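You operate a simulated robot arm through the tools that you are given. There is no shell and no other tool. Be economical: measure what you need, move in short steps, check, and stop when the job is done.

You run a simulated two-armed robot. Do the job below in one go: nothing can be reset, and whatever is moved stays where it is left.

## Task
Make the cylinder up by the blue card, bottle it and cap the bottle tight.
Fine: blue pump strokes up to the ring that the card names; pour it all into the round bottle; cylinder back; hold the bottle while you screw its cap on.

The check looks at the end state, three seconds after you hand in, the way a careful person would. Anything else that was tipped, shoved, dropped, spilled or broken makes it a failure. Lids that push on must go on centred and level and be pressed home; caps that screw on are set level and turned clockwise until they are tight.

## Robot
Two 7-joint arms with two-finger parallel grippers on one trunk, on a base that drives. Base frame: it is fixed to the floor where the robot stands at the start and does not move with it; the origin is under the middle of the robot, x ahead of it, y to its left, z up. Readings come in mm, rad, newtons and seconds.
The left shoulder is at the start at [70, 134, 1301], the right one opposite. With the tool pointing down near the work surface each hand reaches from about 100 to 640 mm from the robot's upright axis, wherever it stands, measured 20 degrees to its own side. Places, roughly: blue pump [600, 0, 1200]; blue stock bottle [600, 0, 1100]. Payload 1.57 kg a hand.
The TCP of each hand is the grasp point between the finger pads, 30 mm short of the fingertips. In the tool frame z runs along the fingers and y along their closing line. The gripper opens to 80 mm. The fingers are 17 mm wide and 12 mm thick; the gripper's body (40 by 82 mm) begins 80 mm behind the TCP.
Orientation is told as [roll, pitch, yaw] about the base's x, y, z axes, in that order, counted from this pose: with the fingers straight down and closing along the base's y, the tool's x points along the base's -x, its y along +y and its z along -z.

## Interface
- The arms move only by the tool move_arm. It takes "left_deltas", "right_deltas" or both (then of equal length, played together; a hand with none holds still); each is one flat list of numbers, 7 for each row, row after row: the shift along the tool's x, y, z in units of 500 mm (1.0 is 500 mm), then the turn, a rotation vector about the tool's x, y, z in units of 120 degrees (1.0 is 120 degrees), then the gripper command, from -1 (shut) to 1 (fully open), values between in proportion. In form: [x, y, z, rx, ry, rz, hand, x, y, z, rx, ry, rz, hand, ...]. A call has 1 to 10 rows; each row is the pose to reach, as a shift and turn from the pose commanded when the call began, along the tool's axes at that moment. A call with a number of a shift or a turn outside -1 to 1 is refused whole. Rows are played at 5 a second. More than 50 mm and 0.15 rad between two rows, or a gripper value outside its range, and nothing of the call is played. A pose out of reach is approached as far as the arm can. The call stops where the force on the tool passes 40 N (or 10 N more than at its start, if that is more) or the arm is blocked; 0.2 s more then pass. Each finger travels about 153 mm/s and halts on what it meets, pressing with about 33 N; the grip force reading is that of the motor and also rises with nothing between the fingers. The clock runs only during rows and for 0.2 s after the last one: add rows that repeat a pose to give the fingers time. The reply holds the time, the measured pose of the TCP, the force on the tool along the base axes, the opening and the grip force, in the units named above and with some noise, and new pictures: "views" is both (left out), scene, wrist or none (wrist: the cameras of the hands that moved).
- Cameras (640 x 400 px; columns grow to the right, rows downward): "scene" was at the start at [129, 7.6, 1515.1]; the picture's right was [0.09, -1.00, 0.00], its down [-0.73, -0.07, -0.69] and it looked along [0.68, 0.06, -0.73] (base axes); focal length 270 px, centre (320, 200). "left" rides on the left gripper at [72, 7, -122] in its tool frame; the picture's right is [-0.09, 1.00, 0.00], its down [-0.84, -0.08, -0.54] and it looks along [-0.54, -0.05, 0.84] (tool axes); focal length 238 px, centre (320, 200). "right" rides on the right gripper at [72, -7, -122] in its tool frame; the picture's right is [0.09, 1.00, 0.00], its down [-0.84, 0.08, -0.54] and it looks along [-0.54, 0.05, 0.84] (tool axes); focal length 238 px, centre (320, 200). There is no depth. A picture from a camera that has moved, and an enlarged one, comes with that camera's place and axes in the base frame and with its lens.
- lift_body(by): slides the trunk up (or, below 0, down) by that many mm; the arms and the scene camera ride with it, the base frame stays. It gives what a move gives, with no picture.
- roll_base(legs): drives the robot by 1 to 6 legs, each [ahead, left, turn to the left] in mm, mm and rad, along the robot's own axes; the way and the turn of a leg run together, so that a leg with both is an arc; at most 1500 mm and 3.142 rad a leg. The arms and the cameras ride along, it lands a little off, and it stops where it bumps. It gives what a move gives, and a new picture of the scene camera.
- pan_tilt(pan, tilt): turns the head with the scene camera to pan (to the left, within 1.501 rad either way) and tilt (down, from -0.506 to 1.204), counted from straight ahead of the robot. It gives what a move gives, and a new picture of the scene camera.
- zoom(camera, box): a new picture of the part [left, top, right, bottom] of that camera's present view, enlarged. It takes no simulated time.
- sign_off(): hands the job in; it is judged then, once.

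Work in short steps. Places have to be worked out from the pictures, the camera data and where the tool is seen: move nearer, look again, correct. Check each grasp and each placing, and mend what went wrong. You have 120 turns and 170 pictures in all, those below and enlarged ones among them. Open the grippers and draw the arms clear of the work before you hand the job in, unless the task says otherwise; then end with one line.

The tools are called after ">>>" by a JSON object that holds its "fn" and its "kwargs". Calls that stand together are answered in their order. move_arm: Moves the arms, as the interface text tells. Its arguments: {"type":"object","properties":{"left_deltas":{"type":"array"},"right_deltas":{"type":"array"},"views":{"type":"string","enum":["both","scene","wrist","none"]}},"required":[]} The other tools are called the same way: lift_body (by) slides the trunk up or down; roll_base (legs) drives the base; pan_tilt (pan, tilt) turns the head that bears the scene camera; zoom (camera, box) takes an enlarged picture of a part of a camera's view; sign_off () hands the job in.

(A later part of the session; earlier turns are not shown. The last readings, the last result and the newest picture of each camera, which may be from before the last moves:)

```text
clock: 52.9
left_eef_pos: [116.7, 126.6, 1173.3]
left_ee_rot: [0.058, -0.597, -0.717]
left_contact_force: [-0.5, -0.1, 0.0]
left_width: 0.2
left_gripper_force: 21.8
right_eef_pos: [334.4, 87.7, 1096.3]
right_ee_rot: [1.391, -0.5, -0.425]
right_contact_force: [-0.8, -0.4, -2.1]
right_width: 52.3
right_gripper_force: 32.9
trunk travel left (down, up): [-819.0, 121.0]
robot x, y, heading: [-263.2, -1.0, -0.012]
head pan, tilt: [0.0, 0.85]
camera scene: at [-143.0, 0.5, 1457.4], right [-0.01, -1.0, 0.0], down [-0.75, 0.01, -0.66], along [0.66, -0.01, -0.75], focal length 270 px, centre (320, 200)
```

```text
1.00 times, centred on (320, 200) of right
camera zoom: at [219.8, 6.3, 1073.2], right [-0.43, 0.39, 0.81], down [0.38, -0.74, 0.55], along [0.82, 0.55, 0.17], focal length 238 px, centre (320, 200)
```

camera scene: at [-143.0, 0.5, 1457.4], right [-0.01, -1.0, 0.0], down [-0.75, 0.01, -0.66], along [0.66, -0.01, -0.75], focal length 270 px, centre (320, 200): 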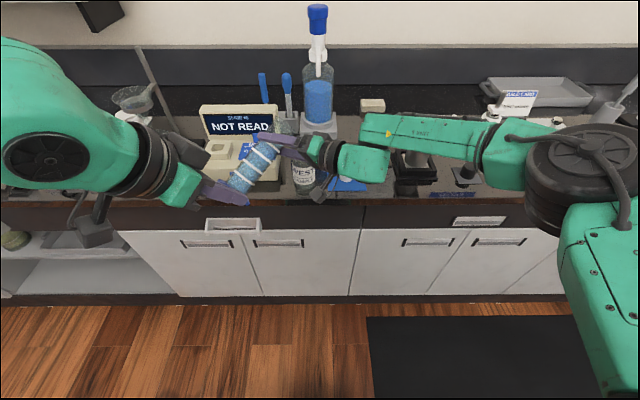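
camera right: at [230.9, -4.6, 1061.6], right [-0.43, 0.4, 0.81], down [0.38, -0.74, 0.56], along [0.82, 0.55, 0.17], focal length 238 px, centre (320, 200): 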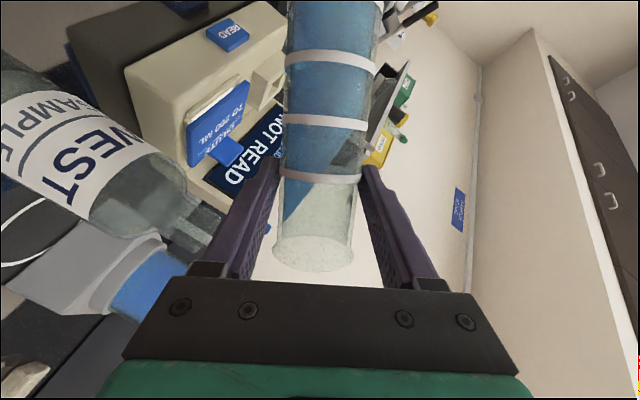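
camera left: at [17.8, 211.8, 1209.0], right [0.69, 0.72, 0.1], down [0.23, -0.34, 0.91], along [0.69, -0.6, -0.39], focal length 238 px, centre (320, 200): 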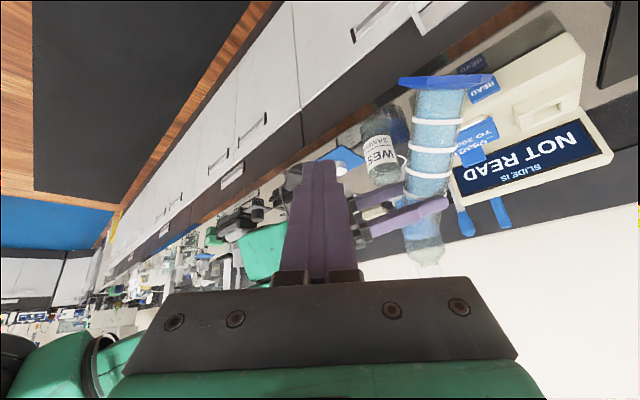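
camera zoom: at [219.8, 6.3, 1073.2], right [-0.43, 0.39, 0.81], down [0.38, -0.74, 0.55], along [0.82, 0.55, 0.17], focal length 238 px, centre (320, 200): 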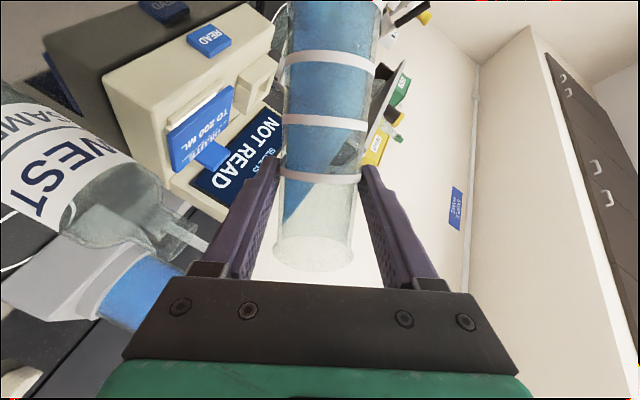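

Now the lip to the mouth again at 60°.

>>> {"fn": "move_arm", "kwargs": {"right_deltas": [-0.01, -0.022, 0.003, 0, 0, 0, -0.3, -0.02, -0.045, 0.005, 0, 0, 0, -0.3, -0.03, -0.067, 0.008, 0, 0, 0, -0.3], "views": "wrist"}}

>>> {"fn": "zoom", "kwargs": {"camera": "left", "box": [320, 40, 500, 260]}}

>>> {"fn": "zoom", "kwargs": {"camera": "scene", "box": [240, 100, 360, 210]}}

```text
clock: 53.7
left_eef_pos: [123.9, 124.7, 1171.6]
left_ee_rot: [0.053, -0.591, -0.716]
left_contact_force: [-0.5, 0.3, 0.3]
left_width: 0.0
left_gripper_force: 20.9
right_eef_pos: [366.7, 73.8, 1069.4]
right_ee_rot: [1.388, -0.495, -0.421]
right_contact_force: [-0.6, -0.1, -1.9]
right_width: 52.3
right_gripper_force: 32.7
trunk travel left (down, up): [-819.0, 121.0]
robot x, y, heading: [-261.1, 0.6, -0.007]
head pan, tilt: [0.0, 0.85]
camera right: at [251.2, -7.8, 1048.3], right [-0.42, 0.39, 0.82], down [0.38, -0.74, 0.55], along [0.82, 0.55, 0.17], focal length 238 px, centre (320, 200)
```

right: 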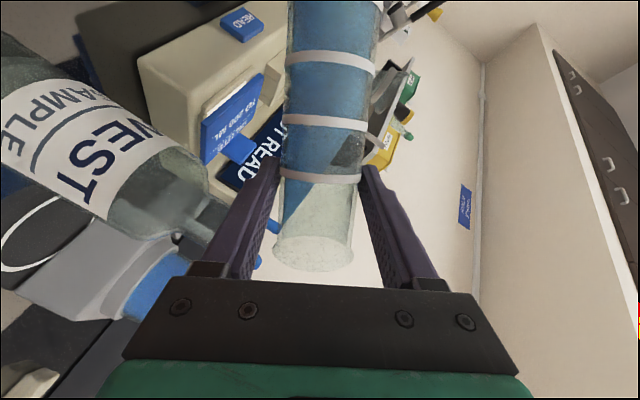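

```text
1.82 times, centred on (410, 150) of left
camera zoom: at [26.9, 209.5, 1232.8], right [0.69, 0.72, 0.1], down [0.23, -0.34, 0.91], along [0.69, -0.6, -0.4], focal length 433 px, centre (156, 291)
```

zoom: 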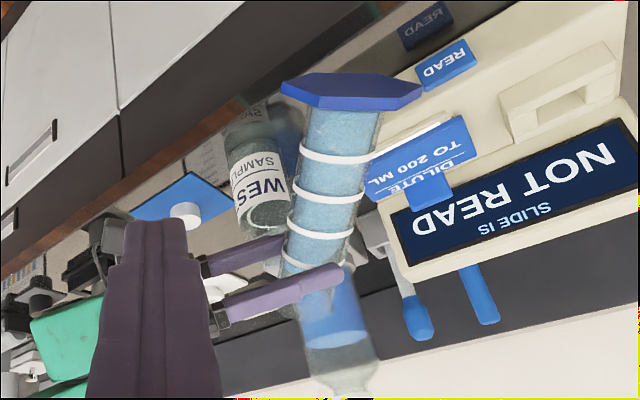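

```text
3.64 times, centred on (300, 155) of scene
camera zoom: at [-134.6, 0.4, 1456.5], right [-0.01, -1.0, 0.0], down [-0.75, 0.01, -0.66], along [0.66, -0.01, -0.75], focal length 982 px, centre (393, 364)
```

zoom: 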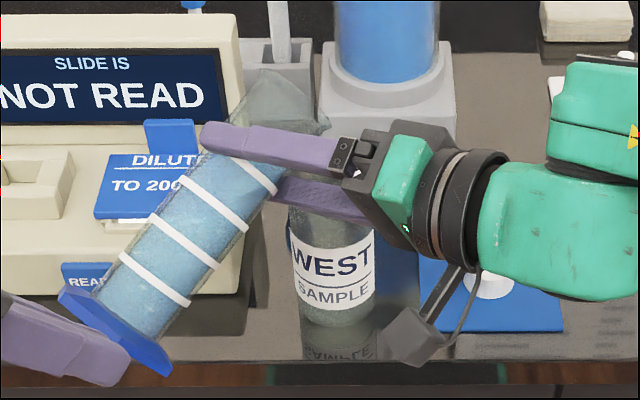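

Geometry checks out: lip right over the mouth. I tilt slowly to 68° and look for the first flow.

>>> {"fn": "move_arm", "kwargs": {"right_deltas": [0.001, 0.002, -0.002, -0.008, 0, 0.022, -0.3, 0.002, 0.004, -0.004, -0.015, 0, 0.045, -0.3, 0.003, 0.005, -0.007, -0.022, 0, 0.067, -0.3, 0.003, 0.005, -0.007, -0.022, 0, 0.067, -0.3], "views": "wrist"}}

>>> {"fn": "zoom", "kwargs": {"camera": "scene", "box": [240, 100, 360, 210]}}

```text
clock: 54.7
left_eef_pos: [120.5, 125.6, 1173.4]
left_ee_rot: [0.054, -0.592, -0.717]
left_contact_force: [-0.9, -0.6, 0.6]
left_width: 0.1
left_gripper_force: 21.3
right_eef_pos: [360.7, 72.9, 1072.7]
right_ee_rot: [1.446, -0.36, -0.45]
right_contact_force: [0.6, 0.1, -1.4]
right_width: 52.3
right_gripper_force: 32.6
trunk travel left (down, up): [-819.0, 121.0]
robot x, y, heading: [-268.1, 1.3, -0.011]
head pan, tilt: [0.0, 0.85]
camera right: at [243.4, -6.5, 1054.8], right [-0.34, 0.3, 0.89], down [0.43, -0.79, 0.43], along [0.84, 0.53, 0.14], focal length 238 px, centre (320, 200)
```

right: 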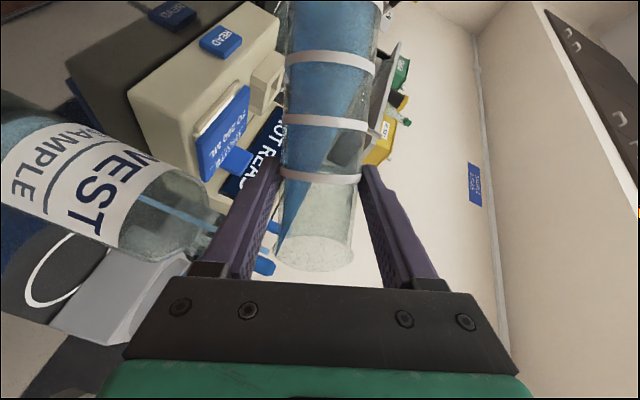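

```text
3.64 times, centred on (300, 155) of scene
camera zoom: at [-137.1, 0.4, 1456.8], right [-0.01, -1.0, 0.0], down [-0.75, 0.01, -0.66], along [0.66, -0.01, -0.75], focal length 982 px, centre (393, 364)
```

zoom: 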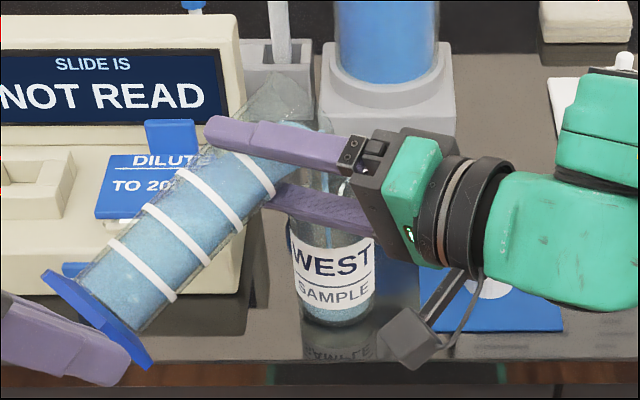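

The stream is running inside the bottle. I continue slowly to 75° with the lip held in place.

>>> {"fn": "move_arm", "kwargs": {"right_deltas": [-0.003, 0.006, -0.001, -0.009, 0, 0.027, -0.3, -0.007, 0.012, -0.002, -0.018, 0, 0.055, -0.3, -0.007, 0.012, -0.002, -0.018, 0, 0.055, -0.3, -0.007, 0.012, -0.002, -0.018, 0, 0.055, -0.3, -0.007, 0.012, -0.002, -0.018, 0, 0.055, -0.3, -0.007, 0.012, -0.002, -0.018, 0, 0.055, -0.3], "views": "wrist"}}

>>> {"fn": "zoom", "kwargs": {"camera": "scene", "box": [240, 100, 360, 210]}}

```text
clock: 56.1
left_eef_pos: [121.7, 125.6, 1172.1]
left_ee_rot: [0.055, -0.593, -0.714]
left_contact_force: [-0.1, -0.5, 0.1]
left_width: 0.0
left_gripper_force: 21.1
right_eef_pos: [361.6, 72.4, 1080.2]
right_ee_rot: [1.486, -0.244, -0.461]
right_contact_force: [-0.6, -0.6, -2.4]
right_width: 52.1
right_gripper_force: 33.0
trunk travel left (down, up): [-819.0, 121.0]
robot x, y, heading: [-263.5, 2.0, -0.008]
head pan, tilt: [0.0, 0.85]
camera right: at [243.4, -5.9, 1065.4], right [-0.26, 0.22, 0.94], down [0.46, -0.83, 0.32], along [0.85, 0.52, 0.11], focal length 238 px, centre (320, 200)
```

right: 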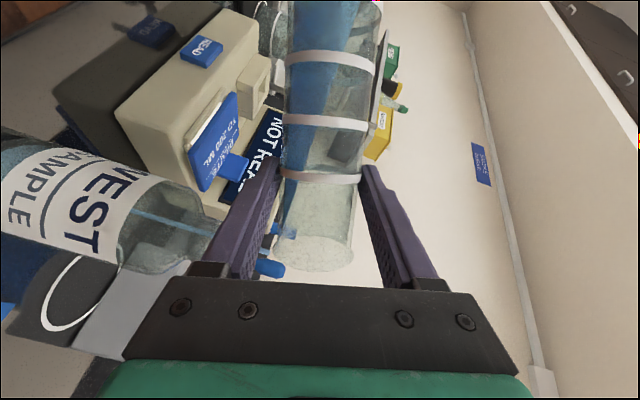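

```text
3.64 times, centred on (300, 155) of scene
camera zoom: at [-136.9, 0.4, 1456.8], right [-0.01, -1.0, 0.0], down [-0.75, 0.01, -0.66], along [0.66, -0.01, -0.75], focal length 982 px, centre (393, 364)
```

zoom: 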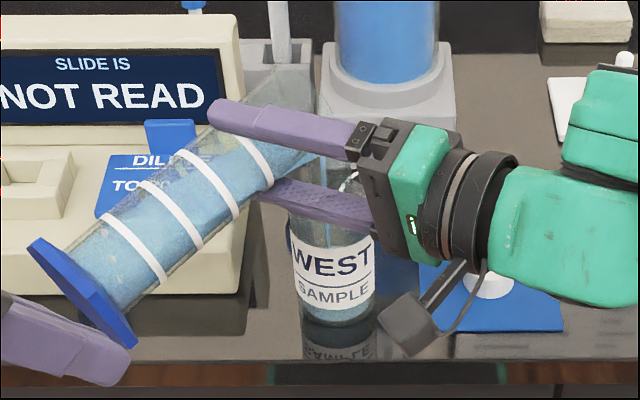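

Flow stays within the mouth. On to 85°.

>>> {"fn": "move_arm", "kwargs": {"right_deltas": [-0.003, 0.005, -0.001, -0.008, 0, 0.026, -0.3, -0.005, 0.009, -0.001, -0.013, 0, 0.04, -0.3, -0.007, 0.013, -0.002, -0.02, 0, 0.06, -0.3, -0.01, 0.017, -0.003, -0.026, 0, 0.079, -0.3, -0.01, 0.017, -0.003, -0.026, 0, 0.079, -0.3, -0.01, 0.017, -0.003, -0.026, 0, 0.079, -0.3, -0.01, 0.017, -0.003, -0.026, 0, 0.079, -0.3, -0.01, 0.017, -0.003, -0.026, 0, 0.079, -0.3], "views": "wrist"}}

>>> {"fn": "zoom", "kwargs": {"camera": "scene", "box": [240, 100, 360, 210]}}

```text
clock: 57.9
left_eef_pos: [121.6, 125.4, 1171.6]
left_ee_rot: [0.054, -0.593, -0.713]
left_contact_force: [-0.3, -0.9, 0.2]
left_width: 0.0
left_gripper_force: 20.9
right_eef_pos: [362.7, 69.4, 1088.6]
right_ee_rot: [1.543, -0.079, -0.469]
right_contact_force: [0.1, 0.7, -2.3]
right_width: 52.0
right_gripper_force: 33.4
trunk travel left (down, up): [-819.0, 121.0]
robot x, y, heading: [-263.4, -1.1, -0.009]
head pan, tilt: [0.0, 0.85]
camera right: at [243.5, -6.8, 1079.5], right [-0.14, 0.1, 0.98], down [0.49, -0.86, 0.16], along [0.86, 0.51, 0.07], focal length 238 px, centre (320, 200)
```

right: 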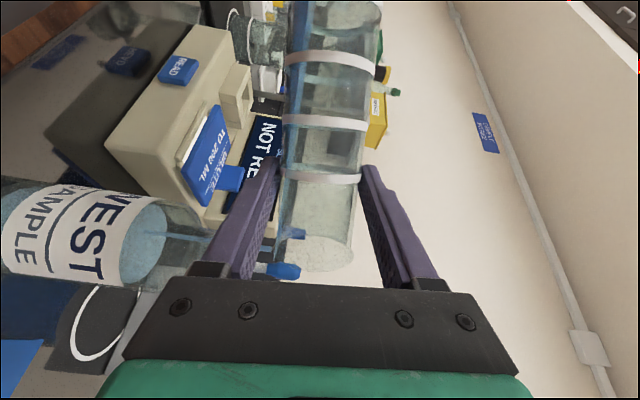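

```text
3.64 times, centred on (300, 155) of scene
camera zoom: at [-136.9, 0.4, 1456.8], right [-0.01, -1.0, 0.0], down [-0.75, 0.01, -0.66], along [0.66, -0.01, -0.75], focal length 982 px, centre (393, 364)
```

zoom: 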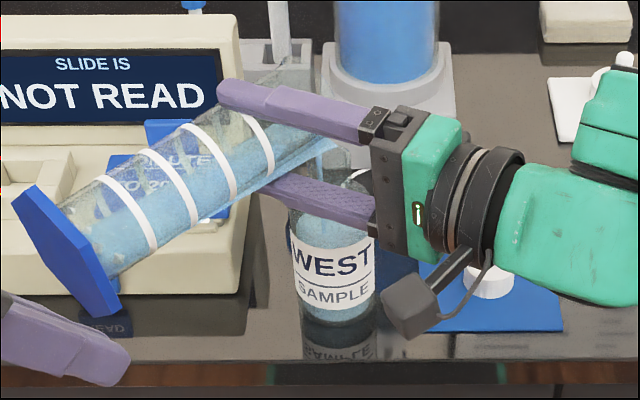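

Nearly horizontal and the bottle is filling. On to 97°.

>>> {"fn": "move_arm", "kwargs": {"right_deltas": [-0.003, 0.005, -0.001, -0.008, 0, 0.024, -0.3, -0.006, 0.01, -0.002, -0.016, 0, 0.048, -0.3, -0.01, 0.015, -0.003, -0.024, 0, 0.072, -0.3, -0.013, 0.02, -0.004, -0.0314, 0, 0.0949, -0.3, -0.013, 0.02, -0.004, -0.0314, 0, 0.0949, -0.3, -0.013, 0.02, -0.004, -0.0314, 0, 0.0949, -0.3, -0.013, 0.02, -0.004, -0.0314, 0, 0.0949, -0.3, -0.013, 0.02, -0.004, -0.0314, 0, 0.0949, -0.3], "views": "wrist"}}

>>> {"fn": "zoom", "kwargs": {"camera": "scene", "box": [240, 100, 360, 210]}}

```text
clock: 59.7
left_eef_pos: [122.4, 125.4, 1171.7]
left_ee_rot: [0.054, -0.593, -0.713]
left_contact_force: [0.3, 0.4, 0.0]
left_width: 0.0
left_gripper_force: 20.8
right_eef_pos: [368.0, 64.9, 1098.3]
right_ee_rot: [1.609, 0.12, -0.467]
right_contact_force: [0.9, 0.3, -2.2]
right_width: 52.2
right_gripper_force: 32.9
trunk travel left (down, up): [-819.0, 121.0]
robot x, y, heading: [-264.2, 0.1, -0.007]
head pan, tilt: [0.0, 0.85]
camera right: at [247.3, -10.5, 1095.3], right [0.01, -0.05, 1.0], down [0.5, -0.86, -0.04], along [0.87, 0.5, 0.02], focal length 238 px, centre (320, 200)
```

right: 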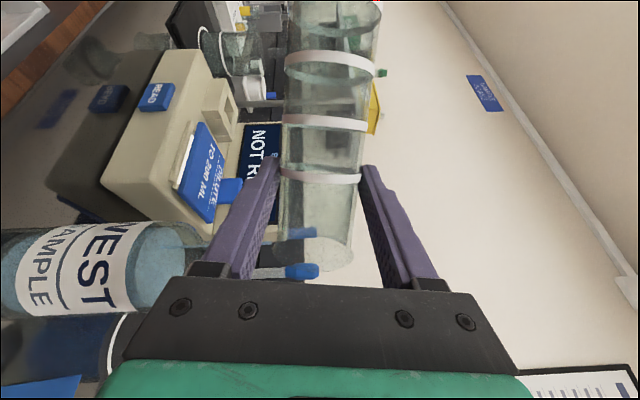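

```text
3.64 times, centred on (300, 155) of scene
camera zoom: at [-136.9, 0.3, 1456.8], right [-0.01, -1.0, 0.0], down [-0.75, 0.01, -0.66], along [0.66, -0.01, -0.75], focal length 982 px, centre (393, 364)
```

zoom: 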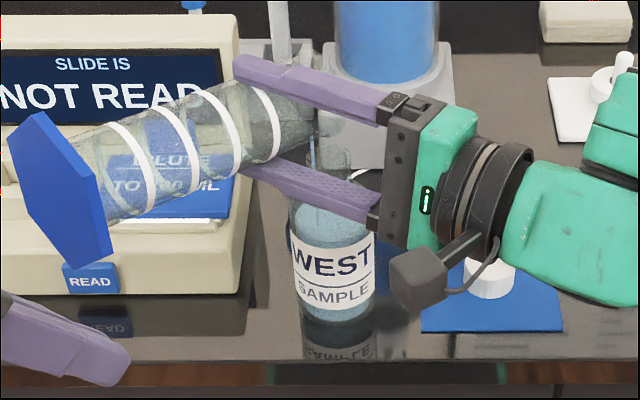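

Just a trickle remains. I tilt on to 112° and hold for it to drain.

>>> {"fn": "move_arm", "kwargs": {"right_deltas": [-0.004, 0.006, -0.001, -0.01, 0, 0.03, -0.3, -0.008, 0.012, -0.002, -0.02, 0, 0.06, -0.3, -0.012, 0.018, -0.004, -0.03, 0, 0.09, -0.3, -0.016, 0.024, -0.005, -0.039, 0, 0.119, -0.3, -0.016, 0.024, -0.005, -0.039, 0, 0.119, -0.3, -0.016, 0.024, -0.005, -0.039, 0, 0.119, -0.3, -0.016, 0.024, -0.005, -0.039, 0, 0.119, -0.3, -0.016, 0.024, -0.005, -0.039, 0, 0.119, -0.3, -0.016, 0.024, -0.005, -0.039, 0, 0.119, -0.3, -0.016, 0.024, -0.005, -0.039, 0, 0.119, -0.3], "views": "wrist"}}

>>> {"fn": "zoom", "kwargs": {"camera": "scene", "box": [240, 100, 360, 210]}}

```text
clock: 61.9
left_eef_pos: [121.6, 125.0, 1172.0]
left_ee_rot: [0.054, -0.593, -0.714]
left_contact_force: [0.2, 0.3, -0.6]
left_width: 0.3
left_gripper_force: 21.5
right_eef_pos: [374.8, 59.9, 1109.3]
right_ee_rot: [1.696, 0.369, -0.446]
right_contact_force: [0.0, -0.9, -2.4]
right_width: 52.1
right_gripper_force: 32.9
trunk travel left (down, up): [-819.0, 121.0]
robot x, y, heading: [-259.9, 2.5, -0.005]
head pan, tilt: [0.0, 0.85]
camera right: at [254.4, -16.7, 1113.7], right [0.19, -0.23, 0.95], down [0.47, -0.83, -0.29], along [0.86, 0.5, -0.05], focal length 238 px, centre (320, 200)
```

right: 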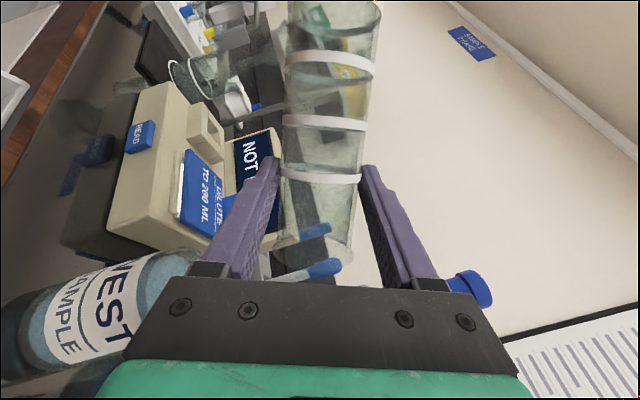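

```text
3.64 times, centred on (300, 155) of scene
camera zoom: at [-136.9, 0.3, 1456.8], right [-0.01, -1.0, 0.0], down [-0.75, 0.01, -0.66], along [0.66, -0.01, -0.75], focal length 982 px, centre (393, 364)
```

zoom: 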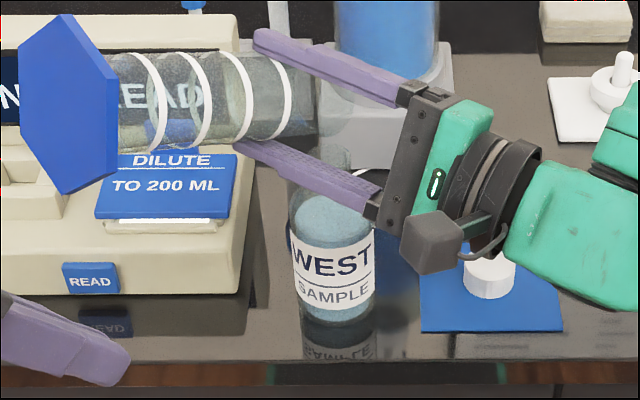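

The cylinder is empty and the bottle holds the blue solution. I withdraw and bring the cylinder upright again.

>>> {"fn": "move_arm", "kwargs": {"right_deltas": [0.012, -0.005, 0.003, 0.0174, 0, -0.0527, -0.3, 0.024, -0.01, 0.007, 0.035, 0, -0.1054, -0.3, 0.037, -0.016, 0.01, 0.0523, 0, -0.158, -0.3, 0.049, -0.021, 0.014, 0.07, 0, -0.211, -0.3, 0.061, -0.026, 0.017, 0.0872, 0, -0.2636, -0.3, 0.073, -0.031, 0.021, 0.1047, 0, -0.3163, -0.3, 0.086, -0.037, 0.024, 0.122, 0, -0.369, -0.3, 0.098, -0.042, 0.028, 0.1396, 0, -0.4218, -0.3, 0.11, -0.047, 0.031, 0.157, 0, -0.4745, -0.3], "views": "wrist"}}

```text
clock: 63.9
left_eef_pos: [121.0, 125.6, 1172.2]
left_ee_rot: [0.056, -0.592, -0.716]
left_contact_force: [-0.9, -0.3, -0.2]
left_width: 0.0
left_gripper_force: 21.5
right_eef_pos: [329.8, 99.6, 1109.6]
right_ee_rot: [1.33, -0.621, -0.391]
right_contact_force: [-0.3, 0.1, -2.5]
right_width: 52.5
right_gripper_force: 32.7
trunk travel left (down, up): [-819.0, 121.0]
robot x, y, heading: [-262.7, 0.8, -0.006]
head pan, tilt: [0.0, 0.85]
camera right: at [216.9, 16.7, 1085.5], right [-0.5, 0.46, 0.73], down [0.32, -0.68, 0.65], along [0.8, 0.56, 0.19], focal length 238 px, centre (320, 200)
```

right: 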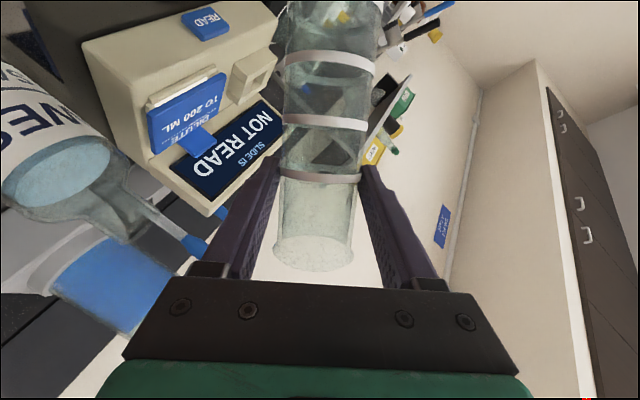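

Now upright fully, in front of the bottle.

>>> {"fn": "move_arm", "kwargs": {"right_deltas": [0.008, 0, -0.005, 0.017, 0, -0.0515, -0.3, 0.016, 0, -0.009, 0.034, 0, -0.103, -0.3, 0.024, 0, -0.014, 0.051, 0, -0.1545, -0.3, 0.032, 0, -0.018, 0.068, 0, -0.206, -0.3, 0.04, 0, -0.023, 0.085, 0, -0.2575, -0.3, 0.048, 0, -0.027, 0.102, 0, -0.309, -0.3, 0.056, 0, -0.032, 0.119, 0, -0.3605, -0.3, 0.064, 0, -0.036, 0.136, 0, -0.412, -0.3], "views": "scene"}}

```text
clock: 65.7
left_eef_pos: [122.2, 127.5, 1172.1]
left_ee_rot: [0.057, -0.594, -0.715]
left_contact_force: [-0.5, 0.2, 0.1]
left_width: 0.1
left_gripper_force: 21.7
right_eef_pos: [297.0, 95.7, 1095.4]
right_ee_rot: [0.006, -1.248, 0.776]
right_contact_force: [0.3, 0.0, -2.0]
right_width: 52.5
right_gripper_force: 32.4
trunk travel left (down, up): [-819.0, 121.0]
robot x, y, heading: [-264.4, -0.7, -0.006]
head pan, tilt: [0.0, 0.85]
camera scene: at [-137.2, 0.4, 1456.8], right [-0.01, -1.0, 0.0], down [-0.75, 0.01, -0.66], along [0.66, -0.01, -0.75], focal length 270 px, centre (320, 200)
```

scene: 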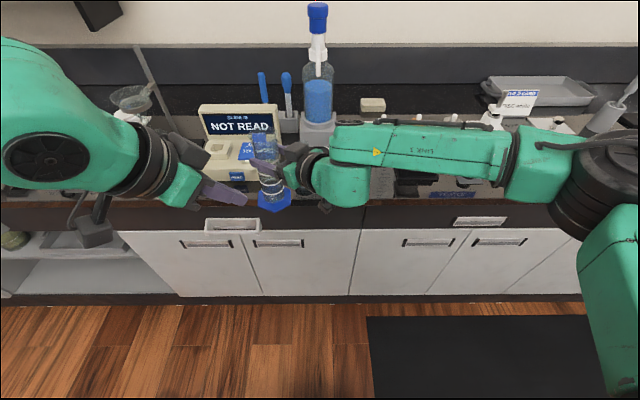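

Upright again. I carry it back around the front to the right side of the bottle.

>>> {"fn": "move_arm", "kwargs": {"right_deltas": [0.015, -0.031, -0.045, 0, 0, 0, -0.3, 0.03, -0.063, -0.091, 0, 0, 0, -0.3, 0.042, -0.11, -0.128, 0, 0, 0, -0.3, 0.055, -0.156, -0.164, 0, 0, 0, -0.3, 0.057, -0.22, -0.17, 0, 0, 0, -0.3, 0.059, -0.283, -0.176, 0, 0, 0, -0.3, 0.044, -0.336, -0.132, 0, 0, 0, -0.3, 0.029, -0.389, -0.088, 0, 0, 0, -0.3], "views": "none"}}

>>> {"fn": "roll_base", "kwargs": {"legs": [[55, 0, 0.006]]}}

```text
clock: 67.5
left_eef_pos: [123.6, 125.8, 1171.3]
left_ee_rot: [0.053, -0.594, -0.714]
left_contact_force: [0.2, 0.2, 0.5]
left_width: 0.0
left_gripper_force: 21.6
right_eef_pos: [405.0, -76.3, 1091.8]
right_ee_rot: [0.013, -1.246, 0.768]
right_contact_force: [0.1, 0.4, -2.1]
right_width: 51.9
right_gripper_force: 33.1
trunk travel left (down, up): [-819.0, 121.0]
robot x, y, heading: [-265.0, -0.7, -0.009]
head pan, tilt: [0.0, 0.85]
```

```text
clock: 68.5
left_eef_pos: [168.6, 126.1, 1175.4]
left_ee_rot: [0.061, -0.599, -0.714]
left_contact_force: [-2.0, -0.3, -0.1]
left_width: 0.0
left_gripper_force: 21.2
right_eef_pos: [451.4, -72.8, 1098.9]
right_ee_rot: [-0.004, -1.255, 0.789]
right_contact_force: [0.3, 0.2, -2.4]
right_width: 52.2
right_gripper_force: 33.2
trunk travel left (down, up): [-819.0, 121.0]
robot x, y, heading: [-210.1, -2.3, -0.004]
head pan, tilt: [0.0, 0.85]
camera scene: at [-91.1, 0.2, 1457.7], right [0.0, -1.0, 0.0], down [-0.75, 0.0, -0.66], along [0.66, 0.0, -0.75], focal length 270 px, centre (320, 200)
```

scene: 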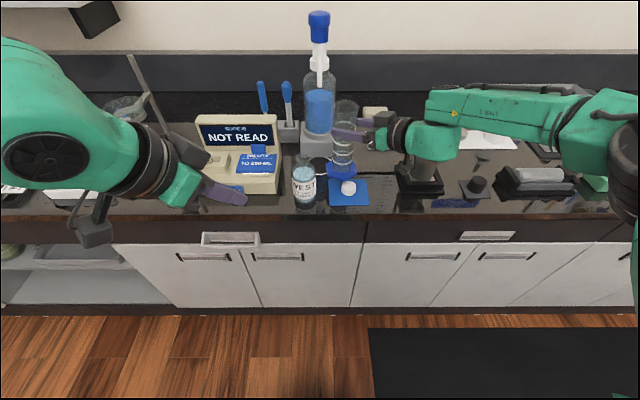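

The base is back at its earlier place. I bring the cylinder over its ring mark, staying about 20 mm above the bench.

>>> {"fn": "move_arm", "kwargs": {"right_deltas": [-0.009, 0, 0.027, 0, 0, 0, -0.3, -0.018, 0, 0.054, 0, 0, 0, -0.3, -0.012, 0, 0.085, 0, 0, 0, -0.3, -0.007, 0, 0.117, 0, 0, 0, -0.3, -0.001, 0, 0.148, 0, 0, 0, -0.3, 0.005, 0.001, 0.179, 0, 0, 0, -0.3]}}

>>> {"fn": "zoom", "kwargs": {"camera": "scene", "box": [270, 100, 390, 220]}}

```text
clock: 69.9
left_eef_pos: [176.9, 127.9, 1171.7]
left_ee_rot: [0.053, -0.593, -0.708]
left_contact_force: [0.6, 0.3, 0.4]
left_width: 0.0
left_gripper_force: 20.6
right_eef_pos: [517.5, -13.3, 1061.9]
right_ee_rot: [0.014, -1.247, 0.773]
right_contact_force: [0.6, -0.4, -1.0]
right_width: 52.2
right_gripper_force: 33.1
trunk travel left (down, up): [-819.0, 121.0]
robot x, y, heading: [-210.0, 0.1, -0.01]
head pan, tilt: [0.0, 0.85]
camera scene: at [-80.7, 1.6, 1456.7], right [0.0, -1.0, 0.0], down [-0.75, 0.0, -0.66], along [0.66, 0.0, -0.75], focal length 270 px, centre (320, 200)
camera right: at [424.0, -115.7, 1032.2], right [-0.73, 0.68, -0.08], down [-0.23, -0.12, 0.97], along [0.65, 0.72, 0.25], focal length 238 px, centre (320, 200)
```

scene: 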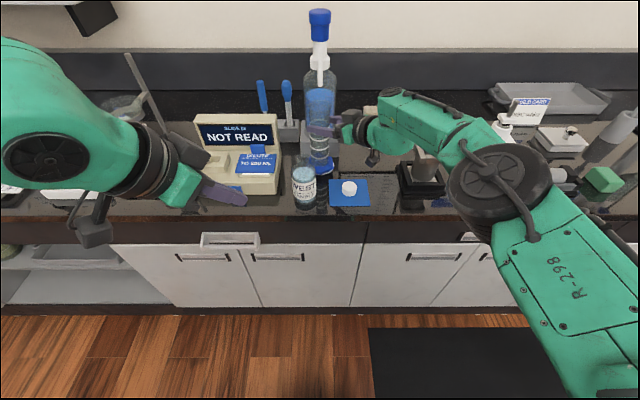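
right: 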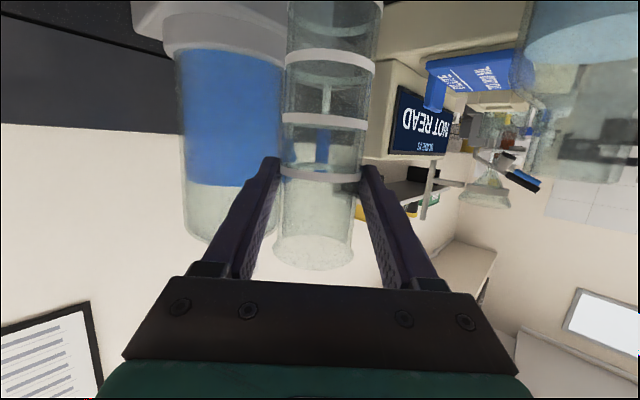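

```text
3.33 times, centred on (330, 160) of scene
camera zoom: at [-80.7, 1.6, 1456.7], right [0.0, -1.0, 0.0], down [-0.75, 0.0, -0.66], along [0.66, 0.0, -0.75], focal length 900 px, centre (287, 333)
```

zoom: 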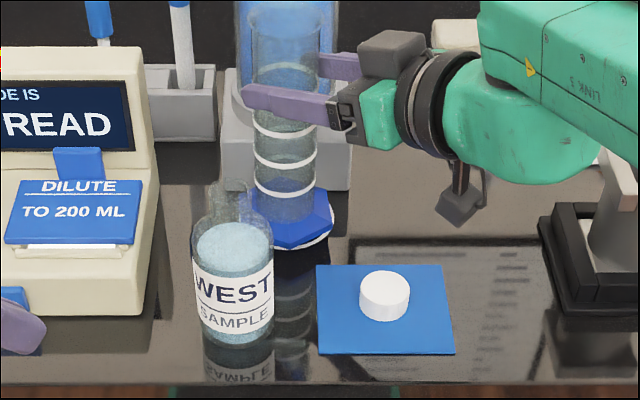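

Right above its mark. Lower the last 21 mm gently.

>>> {"fn": "move_arm", "kwargs": {"right_deltas": [0.01, 0, 0.003, 0, 0, 0, -0.3, 0.02, 0, 0.006, 0, 0, 0, -0.3, 0.03, 0, 0.01, 0, 0, 0, -0.3, 0.038, 0, 0.0127, 0, 0, 0, -0.3, 0.041, 0, 0.0137, 0, 0, 0, -0.3], "views": "none"}}

>>> {"fn": "zoom", "kwargs": {"camera": "scene", "box": [290, 110, 370, 190]}}

```text
clock: 71.1
left_eef_pos: [175.6, 125.5, 1173.0]
left_ee_rot: [0.056, -0.596, -0.71]
left_contact_force: [-0.1, 0.7, -0.3]
left_width: 0.1
left_gripper_force: 21.3
right_eef_pos: [517.3, -13.7, 1044.6]
right_ee_rot: [0.002, -1.252, 0.784]
right_contact_force: [-0.3, -1.1, 5.8]
right_width: 52.0
right_gripper_force: 32.9
trunk travel left (down, up): [-819.0, 121.0]
robot x, y, heading: [-211.9, -2.9, -0.005]
head pan, tilt: [0.0, 0.85]
```

```text
5.00 times, centred on (330, 150) of scene
camera zoom: at [-83.8, 0.3, 1457.1], right [0.0, -1.0, 0.0], down [-0.75, 0.0, -0.66], along [0.66, 0.0, -0.75], focal length 1350 px, centre (270, 450)
```

zoom: 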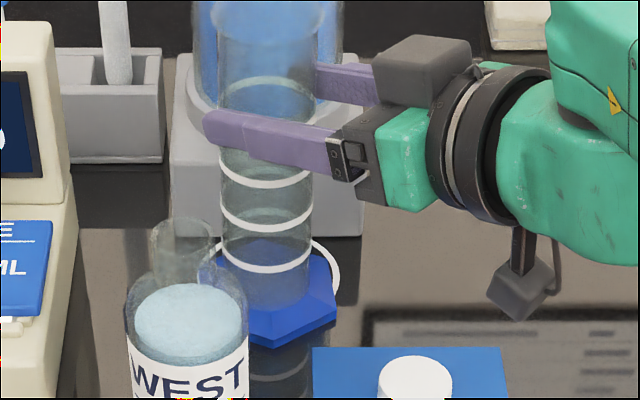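

Contact (≈6 N) and the base sits on its ring. I open the fingers and back straight out.

>>> {"fn": "move_arm", "kwargs": {"right_deltas": [0, 0, 0, 0, 0, 0, 0.35, 0, 0, 0, 0, 0, 0, 0.5, 0, 0, 0, 0, 0, 0, 0.75, 0, 0, 0, 0, 0, 0, 0.75, 0, 0, -0.05, 0, 0, 0, 0.75, 0, 0, -0.1, 0, 0, 0, 0.75, 0, 0, -0.17, 0, 0, 0, 0.75, 0, 0, -0.24, 0, 0, 0, 0.75]}}

>>> {"fn": "zoom", "kwargs": {"camera": "scene", "box": [270, 90, 400, 220]}}

```text
clock: 72.9
left_eef_pos: [174.1, 125.7, 1172.7]
left_ee_rot: [0.057, -0.595, -0.713]
left_contact_force: [-0.1, -0.9, 0.3]
left_width: 0.0
left_gripper_force: 21.4
right_eef_pos: [435.1, -95.9, 1080.4]
right_ee_rot: [0.01, -1.251, 0.777]
right_contact_force: [0.1, 0.2, 0.2]
right_width: 70.0
right_gripper_force: 0.1
trunk travel left (down, up): [-819.0, 121.0]
robot x, y, heading: [-207.7, -0.6, -0.002]
head pan, tilt: [0.0, 0.85]
camera scene: at [-84.5, -1.5, 1457.0], right [0.0, -1.0, 0.0], down [-0.75, 0.0, -0.66], along [0.66, 0.0, -0.75], focal length 270 px, centre (320, 200)
camera right: at [340.5, -199.3, 1050.0], right [-0.73, 0.68, -0.08], down [-0.23, -0.13, 0.96], along [0.65, 0.72, 0.25], focal length 238 px, centre (320, 200)
```

scene: 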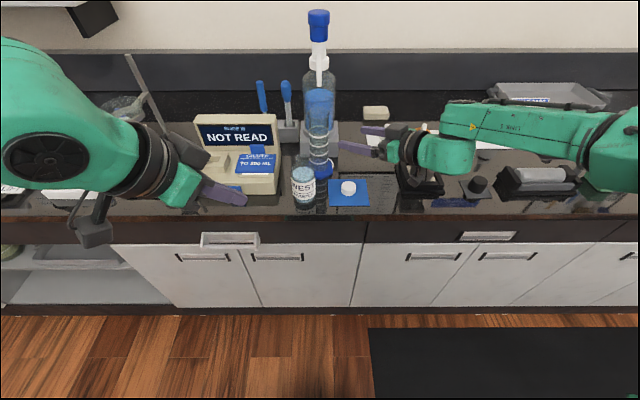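
right: 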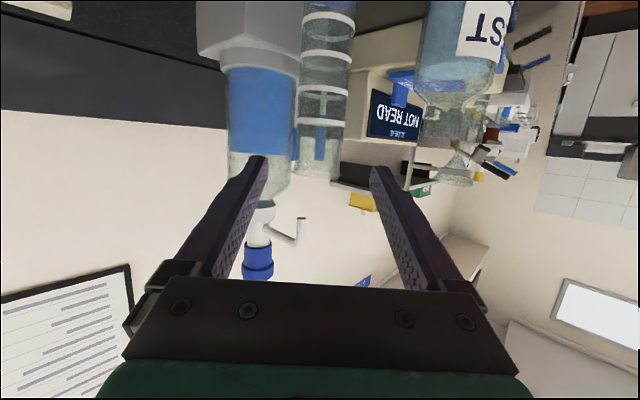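

```text
3.08 times, centred on (335, 155) of scene
camera zoom: at [-84.5, -1.5, 1457.0], right [0.0, -1.0, 0.0], down [-0.75, 0.0, -0.66], along [0.66, 0.0, -0.75], focal length 831 px, centre (274, 338)
```

zoom: 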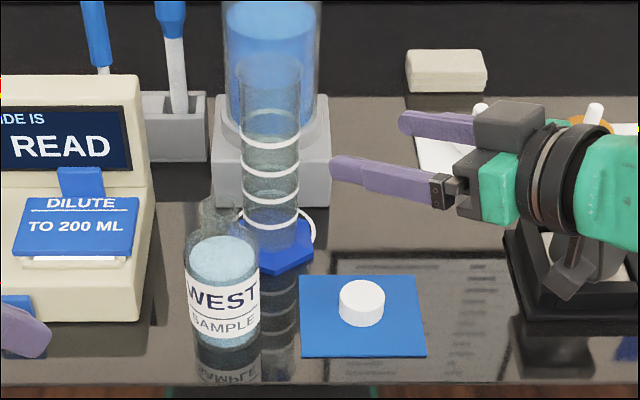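

The cylinder is back, upright on its ring, nothing spilled. Next the cap: I turn the right hand tool-down while drawing back, so that I can drive closer.

>>> {"fn": "move_arm", "kwargs": {"right_deltas": [0.003, 0.011, -0.035, 0.023, 0.0565, 0.032, 0.75, 0.006, 0.022, -0.07, 0.046, 0.113, 0.064, 0.75, 0.009, 0.034, -0.1, 0.069, 0.1695, 0.096, 0.75, 0.012, 0.045, -0.13, 0.092, 0.226, 0.128, 0.75, 0.014, 0.056, -0.16, 0.115, 0.2825, 0.16, 0.75, 0.017, 0.067, -0.19, 0.139, 0.339, 0.193, 0.75, 0.019, 0.078, -0.21, 0.162, 0.3955, 0.225, 0.75, 0.022, 0.09, -0.23, 0.185, 0.452, 0.257, 0.75, 0.024, 0.101, -0.25, 0.208, 0.5085, 0.289, 0.75, 0.027, 0.112, -0.274, 0.231, 0.565, 0.321, 0.75], "views": "scene"}}

```text
clock: 75.1
left_eef_pos: [175.8, 126.8, 1171.9]
left_ee_rot: [0.054, -0.593, -0.711]
left_contact_force: [0.0, 0.7, 0.4]
left_width: 0.2
left_gripper_force: 21.3
right_eef_pos: [300.8, -145.6, 1110.5]
right_ee_rot: [0.001, 0.004, 0.008]
right_contact_force: [0.9, 0.1, -0.8]
right_width: 70.2
right_gripper_force: 0.0
right hand out of reach, approached as far as the arm can: row 2, 3, 4, 5
trunk travel left (down, up): [-819.0, 121.0]
robot x, y, heading: [-211.3, -1.2, -0.003]
head pan, tilt: [0.0, 0.85]
camera scene: at [-82.1, 1.9, 1456.8], right [0.0, -1.0, 0.0], down [-0.75, 0.0, -0.66], along [0.66, 0.0, -0.75], focal length 270 px, centre (320, 200)
```

scene: 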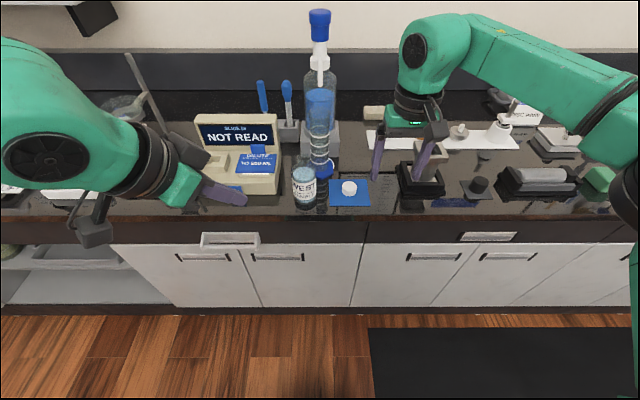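

Tool-down works. I drive 130 mm ahead to work over cap and bottle.

>>> {"fn": "roll_base", "kwargs": {"legs": [[125, 0, 0.003]]}}

>>> {"fn": "zoom", "kwargs": {"camera": "left", "box": [0, 0, 640, 400]}}

>>> {"fn": "zoom", "kwargs": {"camera": "right", "box": [0, 0, 640, 400]}}

```text
clock: 76.3
left_eef_pos: [299.4, 128.2, 1174.8]
left_ee_rot: [0.059, -0.595, -0.707]
left_contact_force: [0.1, 0.2, 0.2]
left_width: 0.0
left_gripper_force: 21.4
right_eef_pos: [425.6, -144.8, 1110.9]
right_ee_rot: [0.003, 0.002, 0.012]
right_contact_force: [-0.5, -0.2, 0.2]
right_width: 70.0
right_gripper_force: 0.0
trunk travel left (down, up): [-819.0, 121.0]
robot x, y, heading: [-82.7, -2.4, 0.0]
head pan, tilt: [0.0, 0.85]
camera scene: at [41.5, 0.9, 1457.1], right [0.0, -1.0, 0.0], down [-0.75, 0.0, -0.66], along [0.66, 0.0, -0.75], focal length 270 px, centre (320, 200)
```

scene: 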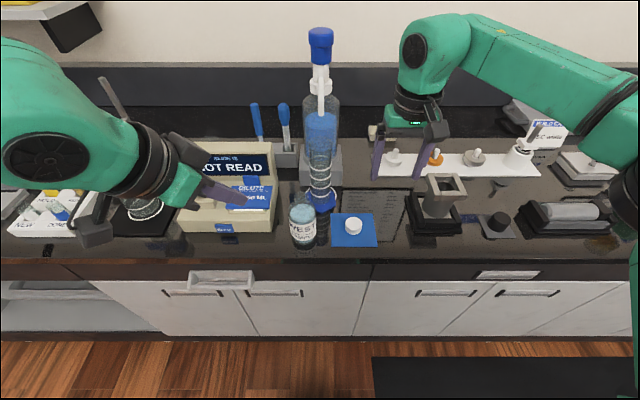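

```text
1.00 times, centred on (320, 200) of left
camera zoom: at [201.9, 211.4, 1234.2], right [0.68, 0.73, 0.1], down [0.23, -0.34, 0.91], along [0.7, -0.6, -0.39], focal length 238 px, centre (320, 200)
```

zoom: 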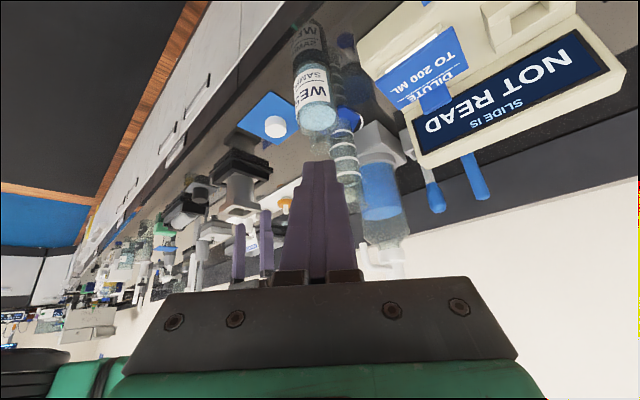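

```text
1.00 times, centred on (320, 200) of right
camera zoom: at [353.5, -153.3, 1233.3], right [-0.1, 0.99, 0.0], down [0.84, 0.09, 0.54], along [0.54, 0.06, -0.84], focal length 238 px, centre (320, 200)
```

zoom: 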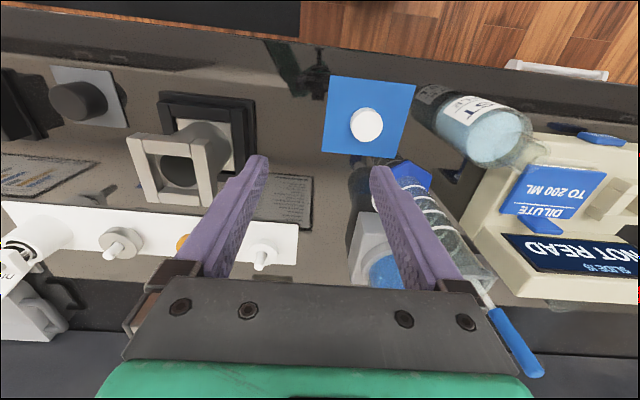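

I open the left gripper and take it to a pre-grasp in front-left of the bottle, pitched 60° forward and exactly level across.

>>> {"fn": "move_arm", "kwargs": {"left_deltas": [0.018, 0, 0.053, 0.007, -0.036, 0.001, -1, 0.036, 0.001, 0.106, 0.014, -0.072, 0.003, 0, 0.054, 0.001, 0.159, 0.021, -0.109, 0.004, 1, 0.071, 0.002, 0.211, 0.028, -0.145, 0.005, 1, 0.089, 0.002, 0.264, 0.035, -0.181, 0.006, 1, 0.107, 0.003, 0.317, 0.0425, -0.217, 0.0077, 1, 0.107, 0.003, 0.317, 0.0425, -0.217, 0.0077, 1]}}

```text
clock: 77.9
left_eef_pos: [339.9, 107.2, 1010.0]
left_ee_rot: [-0.004, -1.048, -0.748]
left_contact_force: [0.1, 0.4, 0.3]
left_width: 80.0
left_gripper_force: 0.1
right_eef_pos: [428.1, -145.0, 1111.0]
right_ee_rot: [0.003, 0.005, 0.013]
right_contact_force: [-0.7, 0.0, -0.8]
right_width: 70.1
right_gripper_force: 0.1
trunk travel left (down, up): [-819.0, 121.0]
robot x, y, heading: [-86.1, -0.4, -0.001]
head pan, tilt: [0.0, 0.85]
camera scene: at [44.0, 0.6, 1456.9], right [0.0, -1.0, 0.0], down [-0.75, 0.0, -0.66], along [0.66, 0.0, -0.75], focal length 270 px, centre (320, 200)
camera left: at [241.5, 208.7, 1009.2], right [0.71, 0.7, 0.08], down [-0.09, -0.02, 1.0], along [0.7, -0.72, 0.05], focal length 238 px, centre (320, 200)
```

scene: 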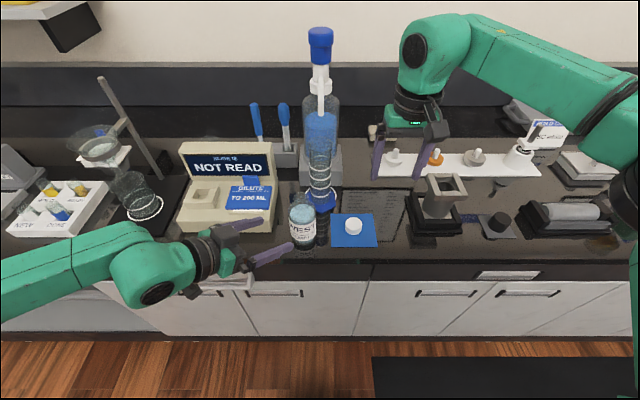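
left: 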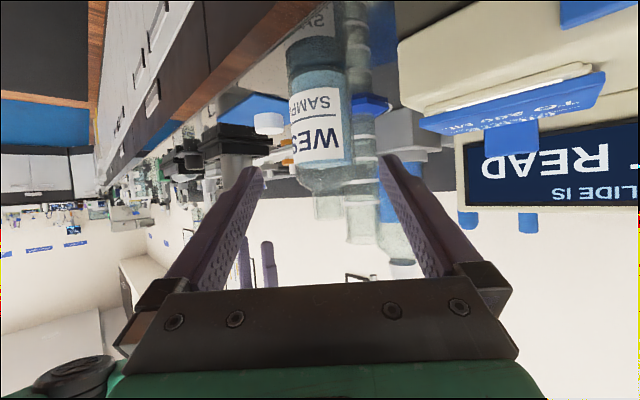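

The bottle lies nearly centred on the hand's line. I advance 70 mm and check the clearance.

>>> {"fn": "move_arm", "kwargs": {"left_deltas": [0, 0.001, 0.035, 0, 0, 0, 1, 0, 0.003, 0.07, 0, 0, 0, 1, 0, 0.003, 0.105, 0, 0, 0, 1, 0, 0.003, 0.14, 0, 0, 0, 1], "views": "wrist"}}

```text
clock: 78.9
left_eef_pos: [388.7, 66.7, 975.0]
left_ee_rot: [-0.008, -1.049, -0.746]
left_contact_force: [0.2, 0.4, -0.3]
left_width: 80.1
left_gripper_force: 0.1
right_eef_pos: [428.1, -145.6, 1111.5]
right_ee_rot: [0.002, 0.002, 0.012]
right_contact_force: [-0.6, -0.2, 0.6]
right_width: 69.9
right_gripper_force: 0.0
trunk travel left (down, up): [-819.0, 121.0]
robot x, y, heading: [-84.6, -0.9, 0.001]
head pan, tilt: [0.0, 0.85]
camera left: at [288.5, 168.7, 973.8], right [0.71, 0.7, 0.08], down [-0.09, -0.02, 1.0], along [0.7, -0.72, 0.05], focal length 238 px, centre (320, 200)
```

left: 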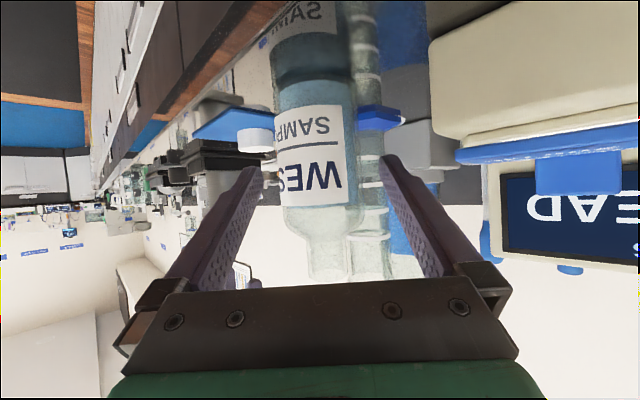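

Centred. I advance the last 44 mm and close on the bottle.

>>> {"fn": "move_arm", "kwargs": {"left_deltas": [0, 0, 0.03, 0, 0, 0, 1, 0, 0, 0.06, 0, 0, 0, 1, 0, 0, 0.088, 0, 0, 0, 1, 0, 0, 0.088, 0, 0, 0, 0.85, 0, 0, 0.088, 0, 0, 0, 0.7, 0, 0, 0.088, 0, 0, 0, 0.6, 0, 0, 0.088, 0, 0, 0, 0.3, 0, 0, 0.088, 0, 0, 0, 0.3]}}

```text
clock: 80.7
left_eef_pos: [415.6, 40.5, 955.2]
left_ee_rot: [-0.006, -1.048, -0.748]
left_contact_force: [0.2, 0.0, 0.7]
left_width: 61.0
left_gripper_force: 32.9
right_eef_pos: [429.3, -144.7, 1110.5]
right_ee_rot: [0.004, 0.002, 0.013]
right_contact_force: [-0.3, -0.5, -0.4]
right_width: 70.0
right_gripper_force: 0.2
trunk travel left (down, up): [-819.0, 121.0]
robot x, y, heading: [-83.6, 0.1, -0.001]
head pan, tilt: [0.0, 0.85]
camera scene: at [44.4, 0.6, 1456.8], right [0.0, -1.0, 0.0], down [-0.75, 0.0, -0.66], along [0.66, 0.0, -0.75], focal length 270 px, centre (320, 200)
camera left: at [316.5, 142.3, 953.7], right [0.71, 0.7, 0.08], down [-0.09, -0.02, 1.0], along [0.7, -0.72, 0.05], focal length 238 px, centre (320, 200)
```

scene: 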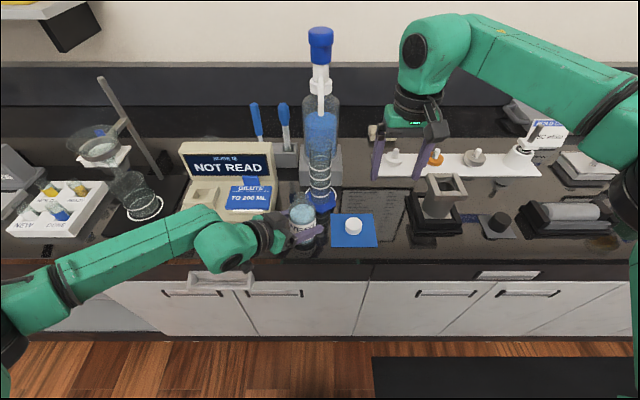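
left: 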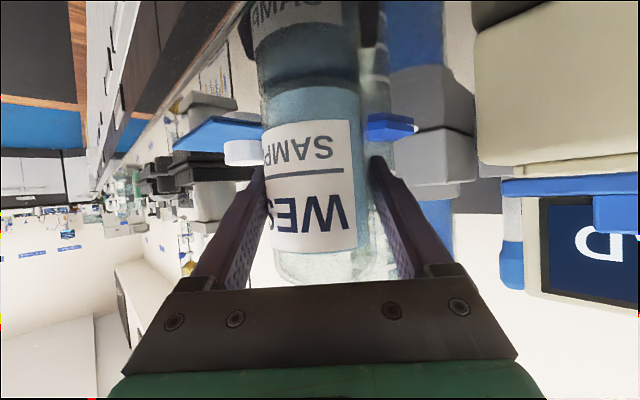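

The bottle is held (61 mm). Now the right hand goes over the cap and looks down.

>>> {"fn": "move_arm", "kwargs": {"right_deltas": [-0.003, 0.03, 0.05, 0, 0, 0, 0.6, -0.006, 0.06, 0.1, 0, 0, 0, 0.6, -0.009, 0.09, 0.15, 0, 0, 0, 0.6, -0.011, 0.122, 0.2, 0, 0, 0, 0.6, -0.011, 0.122, 0.22, 0, 0, 0, 0.6]}}

```text
clock: 81.9
left_eef_pos: [415.9, 39.9, 955.0]
left_ee_rot: [-0.007, -1.048, -0.747]
left_contact_force: [-1.2, -0.2, -0.8]
left_width: 61.3
left_gripper_force: 32.9
right_eef_pos: [433.1, -84.6, 1003.7]
right_ee_rot: [0.004, 0.002, 0.013]
right_contact_force: [0.2, -1.1, 0.1]
right_width: 64.0
right_gripper_force: 0.1
trunk travel left (down, up): [-819.0, 121.0]
robot x, y, heading: [-84.8, -3.8, 0.003]
head pan, tilt: [0.0, 0.85]
camera scene: at [44.1, 0.7, 1456.8], right [0.0, -1.0, 0.0], down [-0.75, 0.0, -0.66], along [0.66, 0.0, -0.75], focal length 270 px, centre (320, 200)
camera right: at [360.0, -92.4, 1125.2], right [-0.1, 0.99, 0.0], down [0.84, 0.09, 0.54], along [0.54, 0.06, -0.84], focal length 238 px, centre (320, 200)
```

scene: 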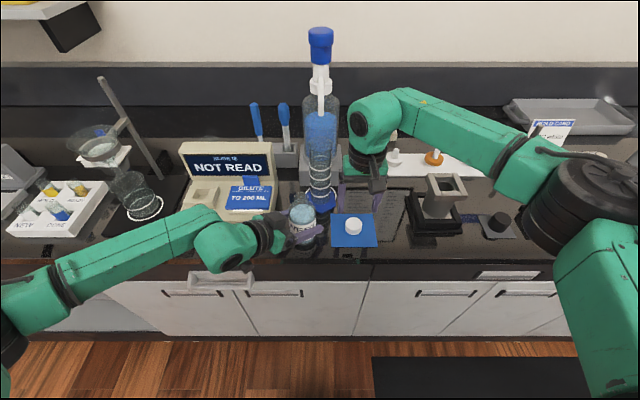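
right: 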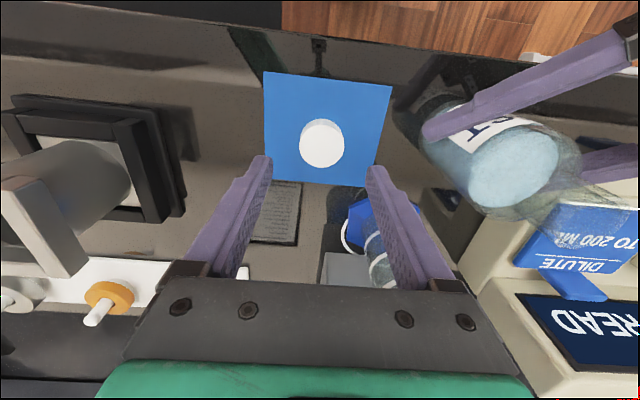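

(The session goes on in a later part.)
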